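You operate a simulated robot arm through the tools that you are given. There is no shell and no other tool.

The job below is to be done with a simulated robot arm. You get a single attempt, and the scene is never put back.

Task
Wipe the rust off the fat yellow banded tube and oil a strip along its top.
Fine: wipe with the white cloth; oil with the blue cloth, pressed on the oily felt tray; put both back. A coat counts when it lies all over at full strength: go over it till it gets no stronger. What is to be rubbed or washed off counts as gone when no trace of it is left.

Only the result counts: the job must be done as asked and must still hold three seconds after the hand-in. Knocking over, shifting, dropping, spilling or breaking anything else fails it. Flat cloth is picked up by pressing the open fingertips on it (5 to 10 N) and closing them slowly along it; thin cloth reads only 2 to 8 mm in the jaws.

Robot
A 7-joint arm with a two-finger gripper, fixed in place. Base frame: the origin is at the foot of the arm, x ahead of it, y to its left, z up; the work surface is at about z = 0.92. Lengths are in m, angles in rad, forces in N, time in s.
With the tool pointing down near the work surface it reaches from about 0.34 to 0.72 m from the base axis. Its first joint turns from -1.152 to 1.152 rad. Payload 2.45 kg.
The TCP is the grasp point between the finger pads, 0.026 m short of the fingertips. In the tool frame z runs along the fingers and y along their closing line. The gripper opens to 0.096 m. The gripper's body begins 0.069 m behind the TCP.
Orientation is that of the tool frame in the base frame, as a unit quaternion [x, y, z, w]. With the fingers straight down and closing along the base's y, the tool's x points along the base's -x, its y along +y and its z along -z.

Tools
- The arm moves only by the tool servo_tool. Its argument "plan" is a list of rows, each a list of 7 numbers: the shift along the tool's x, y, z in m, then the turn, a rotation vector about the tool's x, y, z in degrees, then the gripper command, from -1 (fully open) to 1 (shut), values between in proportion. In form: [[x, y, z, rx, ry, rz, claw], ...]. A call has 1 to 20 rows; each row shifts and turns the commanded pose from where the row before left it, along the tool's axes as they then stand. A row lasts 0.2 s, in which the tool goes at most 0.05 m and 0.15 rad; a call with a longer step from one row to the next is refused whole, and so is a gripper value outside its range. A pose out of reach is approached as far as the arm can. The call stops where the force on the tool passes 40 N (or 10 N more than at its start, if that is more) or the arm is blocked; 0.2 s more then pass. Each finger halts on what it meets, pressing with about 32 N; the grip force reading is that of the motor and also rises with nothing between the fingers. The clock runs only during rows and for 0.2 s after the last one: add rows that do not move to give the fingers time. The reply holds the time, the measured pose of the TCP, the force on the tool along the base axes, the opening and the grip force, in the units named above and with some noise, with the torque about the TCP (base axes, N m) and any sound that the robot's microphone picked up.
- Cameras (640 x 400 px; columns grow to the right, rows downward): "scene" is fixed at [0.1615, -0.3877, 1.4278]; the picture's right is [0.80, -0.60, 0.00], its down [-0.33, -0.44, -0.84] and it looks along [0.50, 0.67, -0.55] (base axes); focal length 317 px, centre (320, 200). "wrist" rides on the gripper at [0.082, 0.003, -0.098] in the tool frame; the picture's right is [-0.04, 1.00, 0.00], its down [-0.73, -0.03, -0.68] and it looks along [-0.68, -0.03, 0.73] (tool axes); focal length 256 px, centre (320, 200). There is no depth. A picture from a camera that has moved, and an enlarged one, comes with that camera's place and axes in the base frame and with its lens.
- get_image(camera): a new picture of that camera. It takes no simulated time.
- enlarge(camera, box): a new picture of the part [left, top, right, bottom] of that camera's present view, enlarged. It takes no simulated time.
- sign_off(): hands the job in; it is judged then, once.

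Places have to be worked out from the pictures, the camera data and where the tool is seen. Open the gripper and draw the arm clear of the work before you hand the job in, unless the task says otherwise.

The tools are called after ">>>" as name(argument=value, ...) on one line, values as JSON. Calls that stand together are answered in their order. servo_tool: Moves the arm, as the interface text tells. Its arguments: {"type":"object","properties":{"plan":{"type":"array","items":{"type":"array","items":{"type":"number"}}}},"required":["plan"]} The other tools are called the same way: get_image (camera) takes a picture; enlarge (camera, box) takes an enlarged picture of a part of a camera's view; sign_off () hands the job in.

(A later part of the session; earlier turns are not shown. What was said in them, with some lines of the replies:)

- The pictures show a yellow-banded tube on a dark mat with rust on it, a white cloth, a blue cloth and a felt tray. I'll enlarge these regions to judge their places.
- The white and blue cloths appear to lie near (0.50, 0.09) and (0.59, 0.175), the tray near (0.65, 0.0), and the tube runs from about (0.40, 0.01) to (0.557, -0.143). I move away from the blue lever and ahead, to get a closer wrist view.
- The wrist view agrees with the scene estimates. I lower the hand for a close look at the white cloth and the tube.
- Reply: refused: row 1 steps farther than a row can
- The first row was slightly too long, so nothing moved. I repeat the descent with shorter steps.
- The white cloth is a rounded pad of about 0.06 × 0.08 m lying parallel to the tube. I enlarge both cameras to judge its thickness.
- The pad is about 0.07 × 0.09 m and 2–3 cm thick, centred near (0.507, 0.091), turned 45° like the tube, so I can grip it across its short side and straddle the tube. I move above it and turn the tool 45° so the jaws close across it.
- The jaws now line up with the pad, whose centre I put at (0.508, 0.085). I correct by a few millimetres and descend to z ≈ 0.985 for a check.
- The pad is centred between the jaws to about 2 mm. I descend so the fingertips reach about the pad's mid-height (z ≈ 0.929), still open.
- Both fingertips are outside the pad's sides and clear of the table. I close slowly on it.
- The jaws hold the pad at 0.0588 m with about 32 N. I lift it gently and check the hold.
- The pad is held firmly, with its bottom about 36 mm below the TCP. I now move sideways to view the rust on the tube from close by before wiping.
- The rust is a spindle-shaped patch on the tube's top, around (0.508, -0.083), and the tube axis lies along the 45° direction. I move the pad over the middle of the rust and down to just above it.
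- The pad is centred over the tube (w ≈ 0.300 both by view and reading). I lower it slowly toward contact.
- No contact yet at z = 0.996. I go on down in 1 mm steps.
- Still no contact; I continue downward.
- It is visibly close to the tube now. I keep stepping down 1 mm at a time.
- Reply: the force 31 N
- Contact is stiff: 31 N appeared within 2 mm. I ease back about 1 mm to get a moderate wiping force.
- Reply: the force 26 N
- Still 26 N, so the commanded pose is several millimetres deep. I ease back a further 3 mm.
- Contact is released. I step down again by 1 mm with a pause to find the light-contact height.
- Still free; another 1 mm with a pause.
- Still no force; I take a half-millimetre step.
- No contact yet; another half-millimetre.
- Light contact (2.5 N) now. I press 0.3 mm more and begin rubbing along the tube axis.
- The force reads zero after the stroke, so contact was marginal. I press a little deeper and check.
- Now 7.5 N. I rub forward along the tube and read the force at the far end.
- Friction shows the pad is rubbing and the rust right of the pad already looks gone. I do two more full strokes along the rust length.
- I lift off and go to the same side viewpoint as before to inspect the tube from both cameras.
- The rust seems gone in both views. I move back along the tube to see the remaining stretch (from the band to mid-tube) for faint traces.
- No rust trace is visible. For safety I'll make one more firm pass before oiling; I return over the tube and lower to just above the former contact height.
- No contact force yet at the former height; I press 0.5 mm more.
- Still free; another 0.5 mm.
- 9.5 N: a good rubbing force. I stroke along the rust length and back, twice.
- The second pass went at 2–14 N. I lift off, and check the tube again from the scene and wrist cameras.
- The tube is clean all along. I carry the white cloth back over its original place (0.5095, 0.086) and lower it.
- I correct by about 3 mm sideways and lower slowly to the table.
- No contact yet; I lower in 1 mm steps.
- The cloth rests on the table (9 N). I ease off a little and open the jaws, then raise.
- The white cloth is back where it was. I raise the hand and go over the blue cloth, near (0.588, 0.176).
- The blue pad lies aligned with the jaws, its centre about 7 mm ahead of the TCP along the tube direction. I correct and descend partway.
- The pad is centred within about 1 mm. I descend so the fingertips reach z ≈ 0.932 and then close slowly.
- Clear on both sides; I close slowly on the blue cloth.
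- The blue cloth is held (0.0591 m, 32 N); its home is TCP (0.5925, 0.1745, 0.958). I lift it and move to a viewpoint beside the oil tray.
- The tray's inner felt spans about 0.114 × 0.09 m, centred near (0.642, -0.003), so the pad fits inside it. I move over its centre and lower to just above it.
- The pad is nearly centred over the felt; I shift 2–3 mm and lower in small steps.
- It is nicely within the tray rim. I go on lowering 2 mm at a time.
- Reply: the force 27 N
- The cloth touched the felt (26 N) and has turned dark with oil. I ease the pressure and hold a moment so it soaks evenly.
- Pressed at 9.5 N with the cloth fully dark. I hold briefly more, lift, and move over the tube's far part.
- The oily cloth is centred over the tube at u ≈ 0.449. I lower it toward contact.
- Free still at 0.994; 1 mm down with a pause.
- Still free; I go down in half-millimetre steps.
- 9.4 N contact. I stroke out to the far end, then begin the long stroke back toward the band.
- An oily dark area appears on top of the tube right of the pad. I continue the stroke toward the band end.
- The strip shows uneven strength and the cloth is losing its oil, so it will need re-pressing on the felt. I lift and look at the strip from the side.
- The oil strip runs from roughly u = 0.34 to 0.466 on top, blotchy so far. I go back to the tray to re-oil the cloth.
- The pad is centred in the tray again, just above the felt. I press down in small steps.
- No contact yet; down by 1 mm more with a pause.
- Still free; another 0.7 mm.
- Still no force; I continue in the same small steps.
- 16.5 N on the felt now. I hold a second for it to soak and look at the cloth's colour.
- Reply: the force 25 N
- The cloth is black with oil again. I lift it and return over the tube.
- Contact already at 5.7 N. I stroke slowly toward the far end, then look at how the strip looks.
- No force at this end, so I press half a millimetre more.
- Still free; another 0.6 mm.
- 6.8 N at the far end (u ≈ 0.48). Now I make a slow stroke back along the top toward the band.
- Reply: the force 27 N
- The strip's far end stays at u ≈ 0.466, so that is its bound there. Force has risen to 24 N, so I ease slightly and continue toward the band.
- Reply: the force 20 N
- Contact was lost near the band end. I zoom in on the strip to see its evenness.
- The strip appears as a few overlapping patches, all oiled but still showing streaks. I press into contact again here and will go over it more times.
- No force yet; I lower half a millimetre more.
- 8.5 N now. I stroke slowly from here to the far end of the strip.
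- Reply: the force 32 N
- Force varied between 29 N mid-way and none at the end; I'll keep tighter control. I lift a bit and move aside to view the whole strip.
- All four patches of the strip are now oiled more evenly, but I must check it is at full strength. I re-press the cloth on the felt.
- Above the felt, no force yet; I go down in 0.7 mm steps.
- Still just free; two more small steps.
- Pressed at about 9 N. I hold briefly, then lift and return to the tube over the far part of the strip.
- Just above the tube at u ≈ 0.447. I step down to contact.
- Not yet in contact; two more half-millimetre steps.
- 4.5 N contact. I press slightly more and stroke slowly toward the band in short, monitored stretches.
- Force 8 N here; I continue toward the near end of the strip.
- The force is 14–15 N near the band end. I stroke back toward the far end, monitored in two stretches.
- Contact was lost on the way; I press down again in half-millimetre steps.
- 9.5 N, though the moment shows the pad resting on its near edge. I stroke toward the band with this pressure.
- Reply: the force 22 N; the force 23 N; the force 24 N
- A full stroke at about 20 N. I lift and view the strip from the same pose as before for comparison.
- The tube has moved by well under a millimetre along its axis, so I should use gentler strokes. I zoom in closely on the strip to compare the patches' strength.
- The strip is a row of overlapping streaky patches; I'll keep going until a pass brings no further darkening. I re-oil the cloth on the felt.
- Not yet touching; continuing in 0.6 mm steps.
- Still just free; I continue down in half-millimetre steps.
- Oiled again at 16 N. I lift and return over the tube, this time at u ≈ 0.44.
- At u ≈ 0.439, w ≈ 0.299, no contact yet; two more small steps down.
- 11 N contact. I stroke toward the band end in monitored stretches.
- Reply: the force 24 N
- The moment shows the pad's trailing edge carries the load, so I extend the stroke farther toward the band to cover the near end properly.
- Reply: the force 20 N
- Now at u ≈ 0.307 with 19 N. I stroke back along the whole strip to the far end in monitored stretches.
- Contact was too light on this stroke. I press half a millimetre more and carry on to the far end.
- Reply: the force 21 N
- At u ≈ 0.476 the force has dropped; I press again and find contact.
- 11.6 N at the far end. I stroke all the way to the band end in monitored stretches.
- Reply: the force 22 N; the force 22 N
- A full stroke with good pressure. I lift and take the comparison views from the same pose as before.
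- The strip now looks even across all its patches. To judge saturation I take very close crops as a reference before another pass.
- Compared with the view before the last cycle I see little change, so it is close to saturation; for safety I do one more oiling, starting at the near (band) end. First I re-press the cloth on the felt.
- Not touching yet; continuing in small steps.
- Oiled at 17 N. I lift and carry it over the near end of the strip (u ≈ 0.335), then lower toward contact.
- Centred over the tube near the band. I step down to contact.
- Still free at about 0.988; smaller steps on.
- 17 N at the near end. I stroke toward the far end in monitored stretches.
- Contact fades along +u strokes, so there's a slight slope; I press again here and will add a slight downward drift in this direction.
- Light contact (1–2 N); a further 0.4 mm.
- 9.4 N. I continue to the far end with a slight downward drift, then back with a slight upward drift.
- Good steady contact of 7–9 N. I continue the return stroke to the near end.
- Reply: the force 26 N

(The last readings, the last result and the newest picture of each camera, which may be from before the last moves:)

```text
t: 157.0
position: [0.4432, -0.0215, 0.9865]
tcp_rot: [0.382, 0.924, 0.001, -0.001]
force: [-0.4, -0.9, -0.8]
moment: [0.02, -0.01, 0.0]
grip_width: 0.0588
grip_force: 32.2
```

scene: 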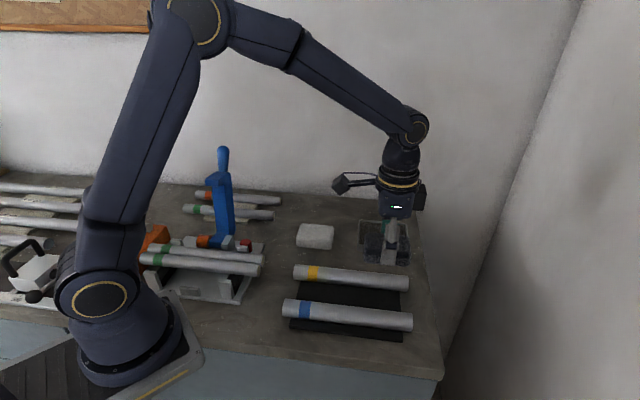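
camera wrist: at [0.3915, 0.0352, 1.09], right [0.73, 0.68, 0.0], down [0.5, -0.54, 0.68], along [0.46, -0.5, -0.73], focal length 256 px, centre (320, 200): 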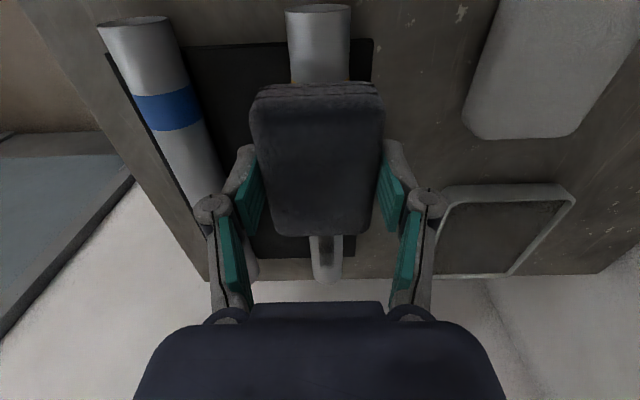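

The strip has been gone over fully once more. I lift and take the comparison views.

>>> servo_tool(plan=[[0, 0, -0.02, 0, 0, 0, 0.2], [0, 0, -0.039, 0, 0, 0, 0.2], [0, 0.045, 0, 0, 0, 0, 0.2], [0, 0.045, 0, 0, 0, 0, 0.2], [-0.043, 0, 0, 0, 0, 0, 0.2], [-0.043, 0, 0, 0, 0, 0, 0.2], [0, 0, 0, 0, 0, 0, 0.2]])

>>> enlarge(camera="wrist", box=[90, 0, 260, 160])

>>> enlarge(camera="scene", box=[285, 240, 425, 310])

>>> enlarge(camera="scene", box=[325, 262, 395, 297])

>>> enlarge(camera="scene", box=[328, 266, 352, 278])

>>> enlarge(camera="scene", box=[350, 268, 374, 280])

>>> enlarge(camera="scene", box=[370, 270, 394, 282])

```text
t: 158.6
position: [0.5673, -0.0161, 1.0417]
tcp_rot: [0.382, 0.924, 0.0, 0.0]
force: [-1.0, -1.0, -0.3]
moment: [0.0, 0.01, 0.01]
grip_width: 0.0588
grip_force: 32.5
```

```text
2.50 times, centred on (175, 80) of wrist
camera zoom: at [0.5117, 0.0443, 1.141], right [0.73, 0.68, 0.0], down [0.5, -0.54, 0.68], along [0.46, -0.5, -0.73], focal length 640 px, centre (682, 500)
```

zoom: 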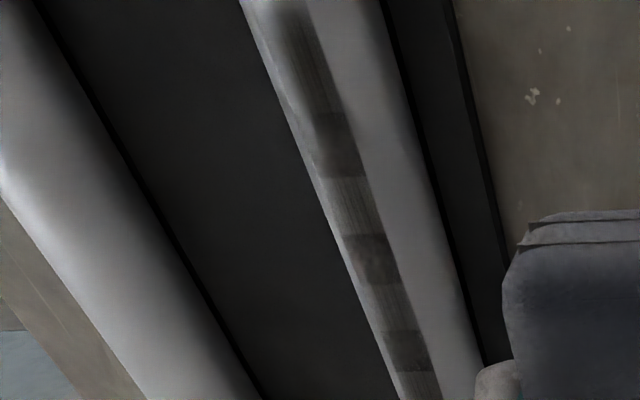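

```text
4.57 times, centred on (355, 275) of scene
camera zoom: at [0.1615, -0.3877, 1.4278], right [0.8, -0.6, 0.0], down [-0.33, -0.44, -0.84], along [0.5, 0.67, -0.55], focal length 1450 px, centre (160, -143)
```

zoom: 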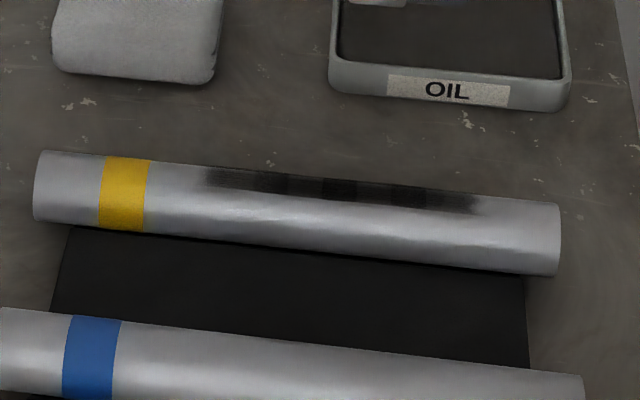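

```text
9.14 times, centred on (360, 280) of scene
camera zoom: at [0.1615, -0.3877, 1.4278], right [0.8, -0.6, 0.0], down [-0.33, -0.44, -0.84], along [0.5, 0.67, -0.55], focal length 2900 px, centre (-46, -527)
```

zoom: 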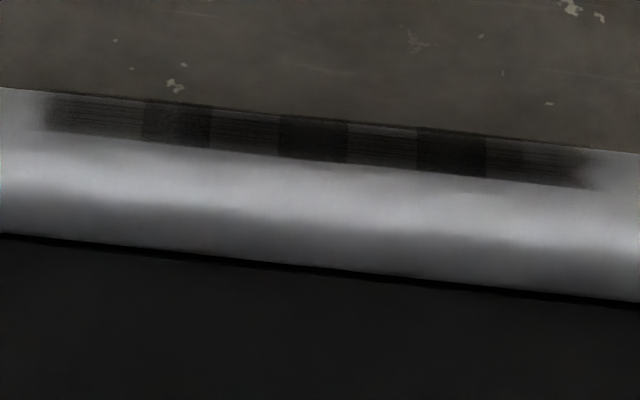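

```text
16.00 times, centred on (340, 272) of scene
camera zoom: at [0.1615, -0.3877, 1.4278], right [0.8, -0.6, 0.0], down [-0.33, -0.44, -0.84], along [0.5, 0.67, -0.55], focal length 5074 px, centre (0, -952)
```

zoom: 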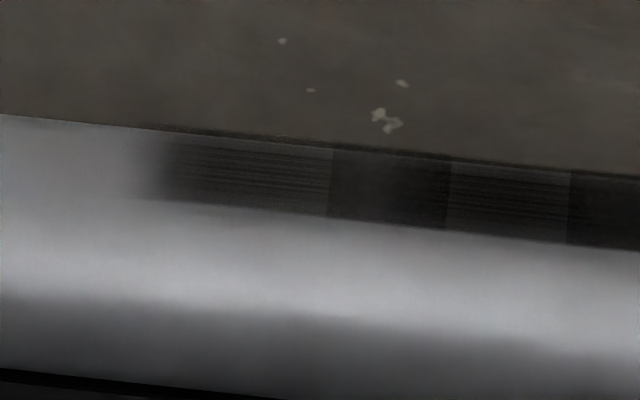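

```text
16.00 times, centred on (362, 274) of scene
camera zoom: at [0.1615, -0.3877, 1.4278], right [0.8, -0.6, 0.0], down [-0.33, -0.44, -0.84], along [0.5, 0.67, -0.55], focal length 5074 px, centre (-352, -984)
```

zoom: 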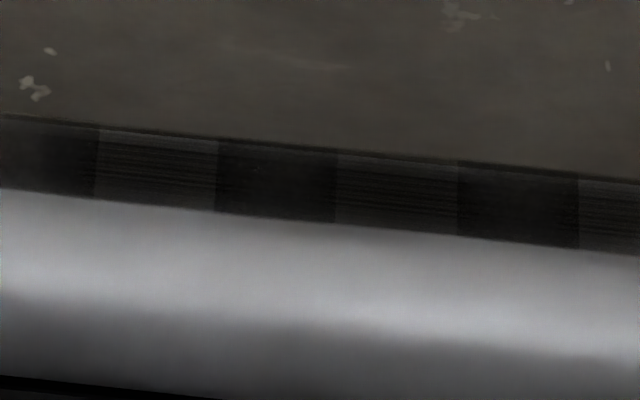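

```text
16.00 times, centred on (382, 276) of scene
camera zoom: at [0.1615, -0.3877, 1.4278], right [0.8, -0.6, 0.0], down [-0.33, -0.44, -0.84], along [0.5, 0.67, -0.55], focal length 5074 px, centre (-672, -1016)
```

zoom: 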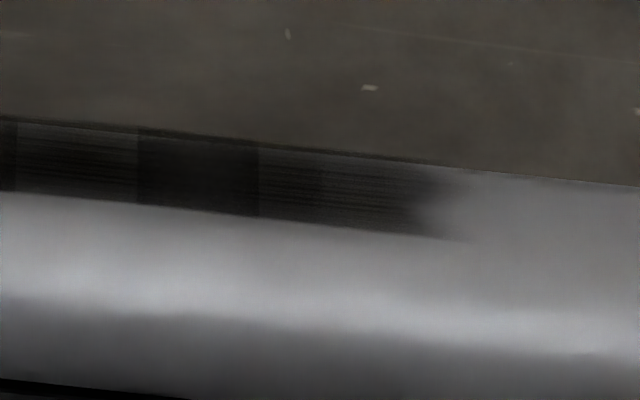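

The strip looks identical to the previous cycle, so it has reached full strength. I move back a little to see the near end of the strip from the wrist before returning the cloth.

>>> servo_tool(plan=[[0.03, 0, -0.005, 0, 0, 0, 0.2], [0.03, 0, 0, 0, 0, 0, 0.2], [0, 0, 0, 0, 0, 0, 0.2]])

>>> get_image(camera="wrist")

>>> enlarge(camera="wrist", box=[130, 20, 250, 140])

```text
t: 159.4
position: [0.5262, 0.0242, 1.0484]
tcp_rot: [0.383, 0.924, 0.0, -0.001]
force: [-0.8, 0.4, -1.0]
moment: [0.0, -0.01, 0.03]
grip_width: 0.0589
grip_force: 32.3
```

```text
taken
camera wrist: at [0.4696, 0.0845, 1.1475], right [0.73, 0.68, 0.0], down [0.5, -0.54, 0.68], along [0.46, -0.5, -0.73], focal length 256 px, centre (320, 200)
```

wrist: 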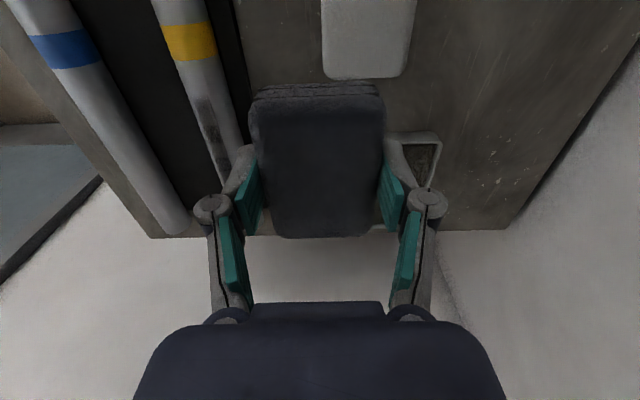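

```text
3.33 times, centred on (190, 80) of wrist
camera zoom: at [0.4696, 0.0845, 1.1475], right [0.73, 0.68, 0.0], down [0.5, -0.54, 0.68], along [0.46, -0.5, -0.73], focal length 853 px, centre (753, 600)
```

zoom: 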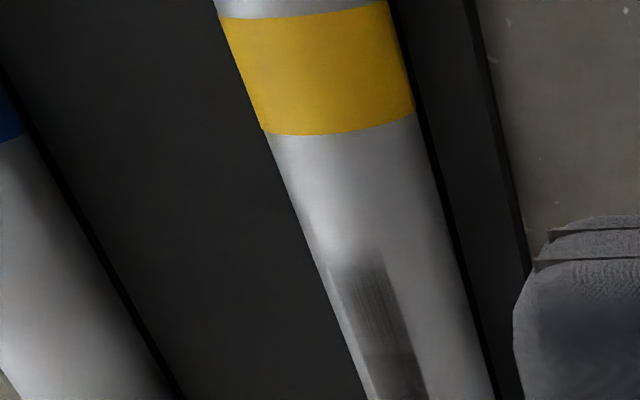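

The near end of the strip is evenly oiled and no rust is visible. I carry the blue cloth back over its home place and lower it.

>>> servo_tool(plan=[[0.0149, 0.0383, 0, 0, 0, 0, 0.2], [0.0149, 0.0383, 0, 0, 0, 0, 0.2], [0.0148, 0.0383, 0, 0, 0, 0, 0.2], [0.0148, 0.0383, 0, 0, 0, 0, 0.2], [0, 0, 0.03, 0, 0, 0, 0.2], [0, 0, 0.03, 0, 0, 0, 0.2], [0, 0, 0.02, 0, 0, 0, 0.2], [0, 0, 0, 0, 0, 0, 0.2]])

>>> get_image(camera="wrist")

```text
t: 161.2
position: [0.5928, 0.1736, 0.9692]
tcp_rot: [0.383, 0.924, 0.0, 0.0]
force: [0.1, -0.6, 0.2]
moment: [0.03, -0.01, 0.01]
grip_width: 0.0589
grip_force: 32.0
```

```text
taken
camera wrist: at [0.5366, 0.2349, 1.068], right [0.73, 0.68, 0.0], down [0.5, -0.54, 0.68], along [0.46, -0.5, -0.73], focal length 256 px, centre (320, 200)
```

wrist: 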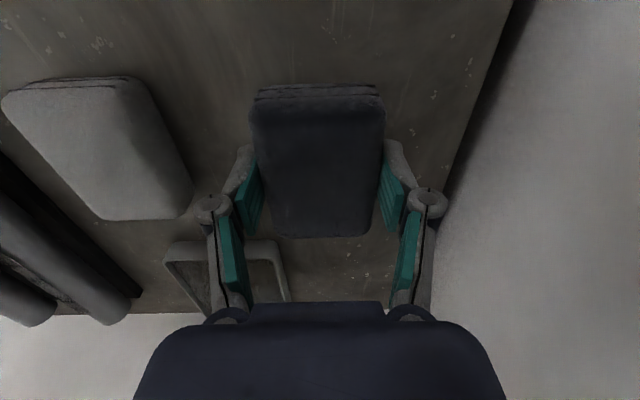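

The cloth is over its place at (0.5928, 0.1736). I lower it the last part in small steps.

>>> servo_tool(plan=[[0, 0, 0.006, 0, 0, 0, 0.2], [0, 0, 0.005, 0, 0, 0, 0.2], [0, 0, 0.002, 0, 0, 0, 0.2], [0, 0, 0, 0, 0, 0, 0.2]])

>>> servo_tool(plan=[[0, 0, 0.001, 0, 0, 0, 0.2], [0, 0, 0, 0, 0, 0, 0.2]])

>>> servo_tool(plan=[[0, 0, 0.001, 0, 0, 0, 0.2], [0, 0, 0, 0, 0, 0, 0.2]])

```text
t: 162.2
position: [0.5927, 0.1752, 0.9569]
tcp_rot: [0.383, 0.924, 0.0, 0.0]
force: [-0.3, 0.0, -0.5]
moment: [0.02, -0.01, -0.03]
grip_width: 0.0591
grip_force: 32.5
```

```text
t: 162.8
position: [0.5923, 0.1748, 0.9572]
tcp_rot: [0.382, 0.924, 0.0, 0.0]
force: [-0.3, -0.3, 0.0]
moment: [-0.01, 0.02, 0.0]
grip_width: 0.0589
grip_force: 32.1
```

```text
t: 163.4
position: [0.5924, 0.1747, 0.9553]
tcp_rot: [0.382, 0.924, 0.0, 0.0]
force: [-0.3, 1.2, 0.0]
moment: [0.02, 0.04, -0.02]
grip_width: 0.0586
grip_force: 31.8
```

Not yet on the table; I continue 1 mm at a time.

>>> servo_tool(plan=[[0, 0, 0.001, 0, 0, 0, 0.2], [0, 0, 0, 0, 0, 0, 0.2]])

>>> servo_tool(plan=[[0, 0, 0.001, 0, 0, 0, 0.2], [0, 0, 0, 0, 0, 0, 0.2]])

>>> servo_tool(plan=[[0, 0, 0.001, 0, 0, 0, 0.2], [0, 0, 0, 0, 0, 0, 0.2]])

```text
t: 164.0
position: [0.5929, 0.1749, 0.9544]
tcp_rot: [0.383, 0.924, 0.001, 0.0]
force: [0.3, -0.1, -0.3]
moment: [0.01, 0.0, 0.0]
grip_width: 0.0588
grip_force: 31.8
```

```text
t: 164.6
position: [0.5926, 0.175, 0.9528]
tcp_rot: [0.382, 0.924, 0.0, 0.0]
force: [0.0, 0.2, -0.2]
moment: [0.03, 0.03, -0.03]
grip_width: 0.0589
grip_force: 31.7
```

```text
t: 165.2
position: [0.5935, 0.1741, 0.9522]
tcp_rot: [0.382, 0.924, 0.0, 0.001]
force: [-0.3, 0.0, -0.8]
moment: [-0.06, -0.02, 0.04]
grip_width: 0.0587
grip_force: 31.8
```

Still free at 0.952; further small steps.

>>> servo_tool(plan=[[0, 0, 0.0007, 0, 0, 0, 0.2], [0, 0, 0, 0, 0, 0, 0.2]])

>>> servo_tool(plan=[[0, 0, 0.0006, 0, 0, 0, 0.2], [0, 0, 0, 0, 0, 0, 0.2]])

>>> enlarge(camera="scene", box=[270, 160, 370, 240])

```text
t: 165.8
position: [0.5918, 0.1745, 0.9511]
tcp_rot: [0.382, 0.924, 0.0, 0.0]
force: [-0.7, 0.7, 0.5]
moment: [-0.02, -0.03, 0.02]
grip_width: 0.0588
grip_force: 32.4
```

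```text
t: 166.4
position: [0.5935, 0.1754, 0.9514]
tcp_rot: [0.382, 0.924, 0.001, 0.001]
force: [1.0, -0.6, 5.8]
moment: [0.05, 0.19, -0.01]
grip_width: 0.059
grip_force: 32.3
```

```text
5.00 times, centred on (320, 200) of scene
camera zoom: at [0.1615, -0.3877, 1.4278], right [0.8, -0.6, 0.0], down [-0.33, -0.44, -0.84], along [0.5, 0.67, -0.55], focal length 1586 px, centre (320, 200)
```

zoom: 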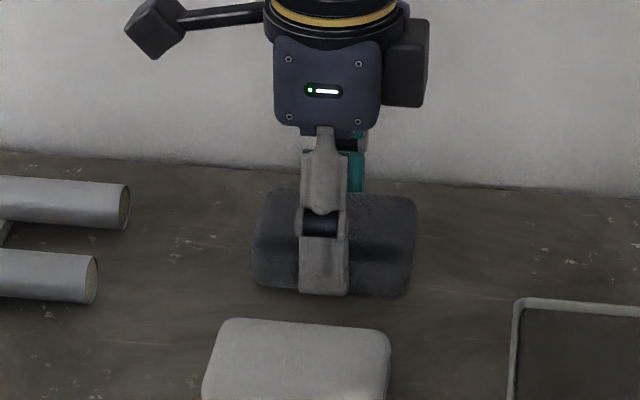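

The cloth rests on the table (6 N) in its original spot. I open the jaws gently.

>>> servo_tool(plan=[[0, 0, -0.0003, 0, 0, 0, 0.1], [0, 0, 0, 0, 0, 0, -0.1], [0, 0, 0, 0, 0, 0, -0.25], [0, 0, 0, 0, 0, 0, -0.4], [0, 0, 0, 0, 0, 0, -0.6], [0, 0, 0, 0, 0, 0, -0.8], [0, 0, 0, 0, 0, 0, -1], [0, 0, 0, 0, 0, 0, -1]])

>>> get_image(camera="wrist")

```text
t: 168.2
position: [0.5922, 0.1747, 0.9514]
tcp_rot: [0.383, 0.924, 0.0, 0.0]
force: [0.6, 0.5, 0.1]
moment: [0.01, 0.01, 0.0]
grip_width: 0.0959
grip_force: 0.1
```

```text
taken
camera wrist: at [0.5363, 0.235, 1.05], right [0.73, 0.68, 0.0], down [0.5, -0.54, 0.68], along [0.46, -0.5, -0.73], focal length 256 px, centre (320, 200)
```

wrist: 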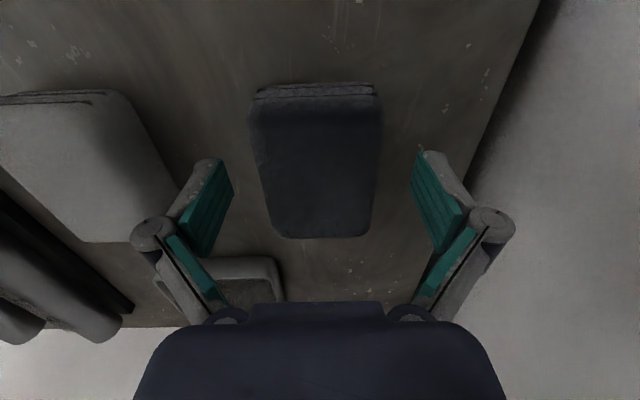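

The jaws are open and the cloth lies free between them. I raise the hand and draw it back, then inspect everything.

>>> servo_tool(plan=[[0, 0, -0.02, 0, 0, 0, -1], [0, 0, -0.045, 0, 0, 0, -1], [0, 0, -0.045, 0, 0, 0, -1], [0, 0, -0.045, 0, 0, 0, -1], [0, 0, -0.045, 0, 0, 0, -1], [0.04, -0.02, 0, 0, 0, 0, -1], [0.04, -0.02, 0, 0, 0, 0, -1], [0, 0, 0, 0, 0, 0, -1]])

>>> get_image(camera="scene")

>>> get_image(camera="wrist")

>>> enlarge(camera="scene", box=[270, 180, 450, 350])

>>> enlarge(camera="scene", box=[285, 240, 425, 310])

```text
t: 170.0
position: [0.5077, 0.2002, 1.1507]
tcp_rot: [0.383, 0.924, 0.0, 0.0]
force: [-0.6, 0.4, -0.1]
moment: [0.01, -0.03, 0.03]
grip_width: 0.0959
grip_force: 0.0
```

```text
taken
```

scene: 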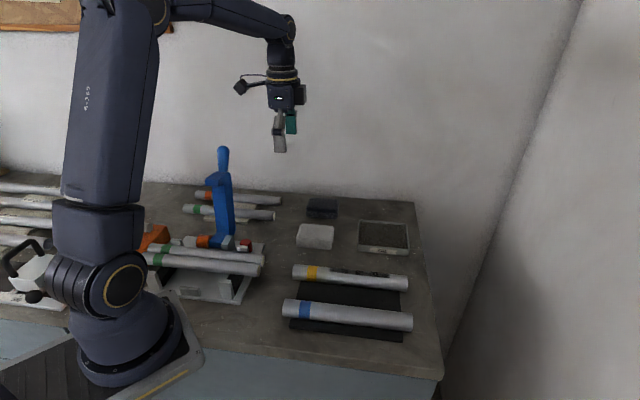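

```text
taken
camera wrist: at [0.4507, 0.2608, 1.2494], right [0.73, 0.68, 0.0], down [0.5, -0.54, 0.68], along [0.46, -0.5, -0.73], focal length 256 px, centre (320, 200)
```

wrist: 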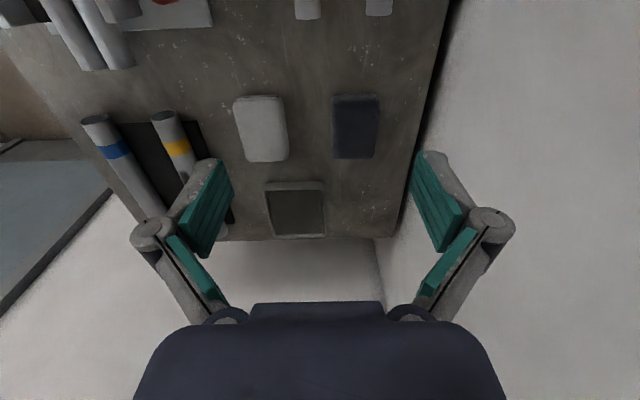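

```text
2.35 times, centred on (360, 265) of scene
camera zoom: at [0.1615, -0.3877, 1.4278], right [0.8, -0.6, 0.0], down [-0.33, -0.44, -0.84], along [0.5, 0.67, -0.55], focal length 746 px, centre (226, 47)
```

zoom: 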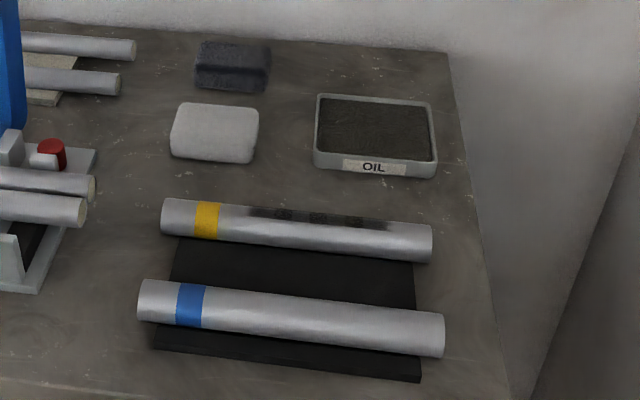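

```text
4.57 times, centred on (355, 275) of scene
camera zoom: at [0.1615, -0.3877, 1.4278], right [0.8, -0.6, 0.0], down [-0.33, -0.44, -0.84], along [0.5, 0.67, -0.55], focal length 1450 px, centre (160, -143)
```

zoom: 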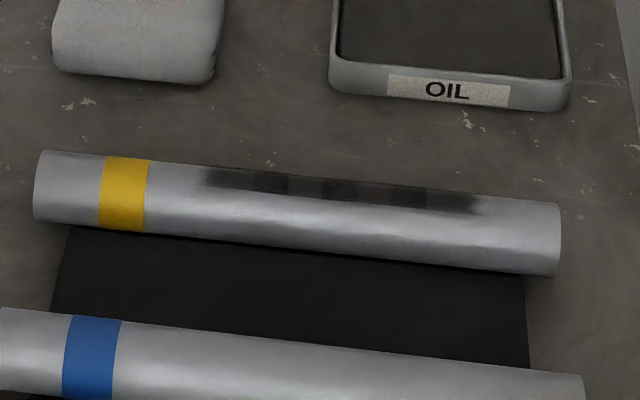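

Everything is in place, and the cloth and tray look undisturbed. I zoom in on the strip once more in this clearer light, to judge whether any part is weaker.

>>> enlarge(camera="scene", box=[325, 262, 395, 297])

>>> enlarge(camera="scene", box=[328, 266, 352, 278])

>>> enlarge(camera="scene", box=[350, 268, 374, 280])

>>> enlarge(camera="scene", box=[370, 270, 394, 282])

```text
9.14 times, centred on (360, 280) of scene
camera zoom: at [0.1615, -0.3877, 1.4278], right [0.8, -0.6, 0.0], down [-0.33, -0.44, -0.84], along [0.5, 0.67, -0.55], focal length 2900 px, centre (-46, -527)
```

zoom: 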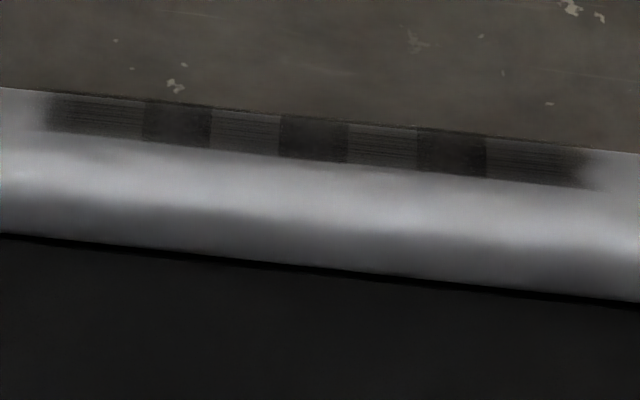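

```text
16.00 times, centred on (340, 272) of scene
camera zoom: at [0.1615, -0.3877, 1.4278], right [0.8, -0.6, 0.0], down [-0.33, -0.44, -0.84], along [0.5, 0.67, -0.55], focal length 5074 px, centre (0, -952)
```

zoom: 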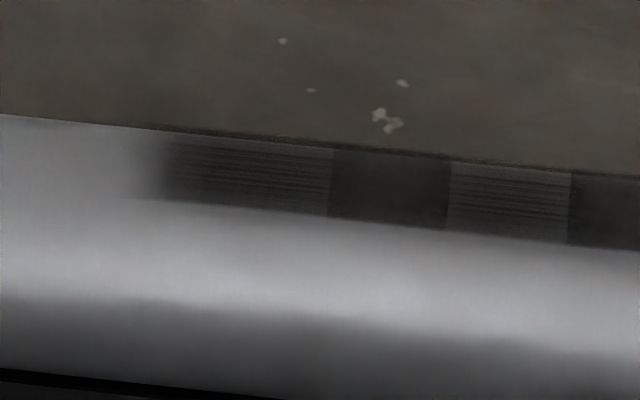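

```text
16.00 times, centred on (362, 274) of scene
camera zoom: at [0.1615, -0.3877, 1.4278], right [0.8, -0.6, 0.0], down [-0.33, -0.44, -0.84], along [0.5, 0.67, -0.55], focal length 5074 px, centre (-352, -984)
```

zoom: 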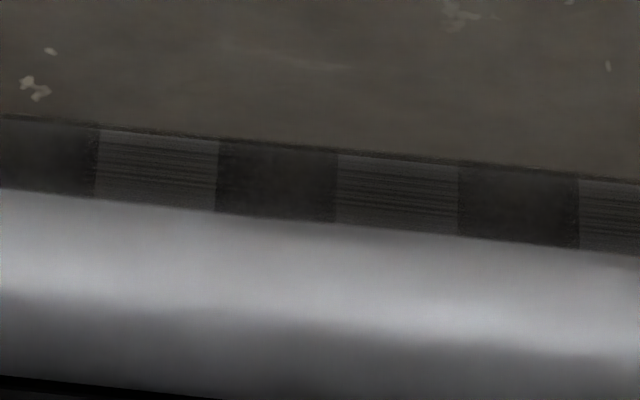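

```text
16.00 times, centred on (382, 276) of scene
camera zoom: at [0.1615, -0.3877, 1.4278], right [0.8, -0.6, 0.0], down [-0.33, -0.44, -0.84], along [0.5, 0.67, -0.55], focal length 5074 px, centre (-672, -1016)
```

zoom: 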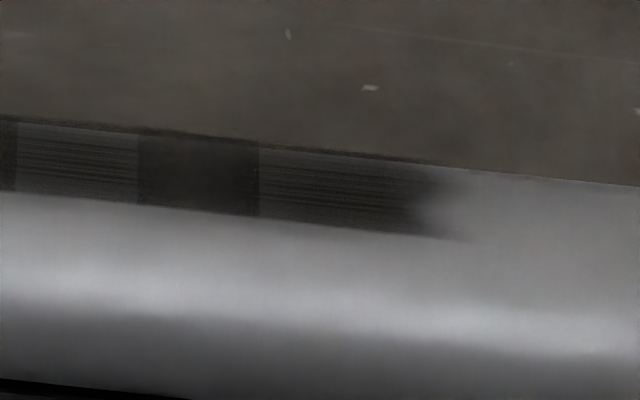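

All patches of the strip now look equally dark and unchanged from the cycle before, the rust is gone, both cloths are back in place, the jaws are open and the arm is raised clear. I hand the job in.

>>> sign_off()

```text
The job is handed in.
```

I wiped the rust off the yellow-banded tube and oiled a strip along its top. Both cloths are back in place, and I handed the job in with the gripper open and the arm clear. The judging result has not come back to me.

- **Rust:** after two wiping passes, no trace showed in either camera from any side I could see. I checked this before oiling, because the oil strip lies over most of where the rust was.
- **Oil:** I re-oiled the cloth on the felt several times. The last full pass made no visible difference to the strip. It runs from just past the yellow band to about 3 cm short of the far end. Oil did not take beyond those points even where the cloth pressed there, so I took them as the strip's ends.
- **Full strength:** I judged this by eye from the pictures. The strip looks banded because the oil shows as overlapping patches, but the matching bands all look equally dark.
- **Tube position:** the tube slid about 2 mm along its own length while I was oiling it. I left it there rather than risk pushing it back.

Nothing else on the bench looked moved in the final pictures.
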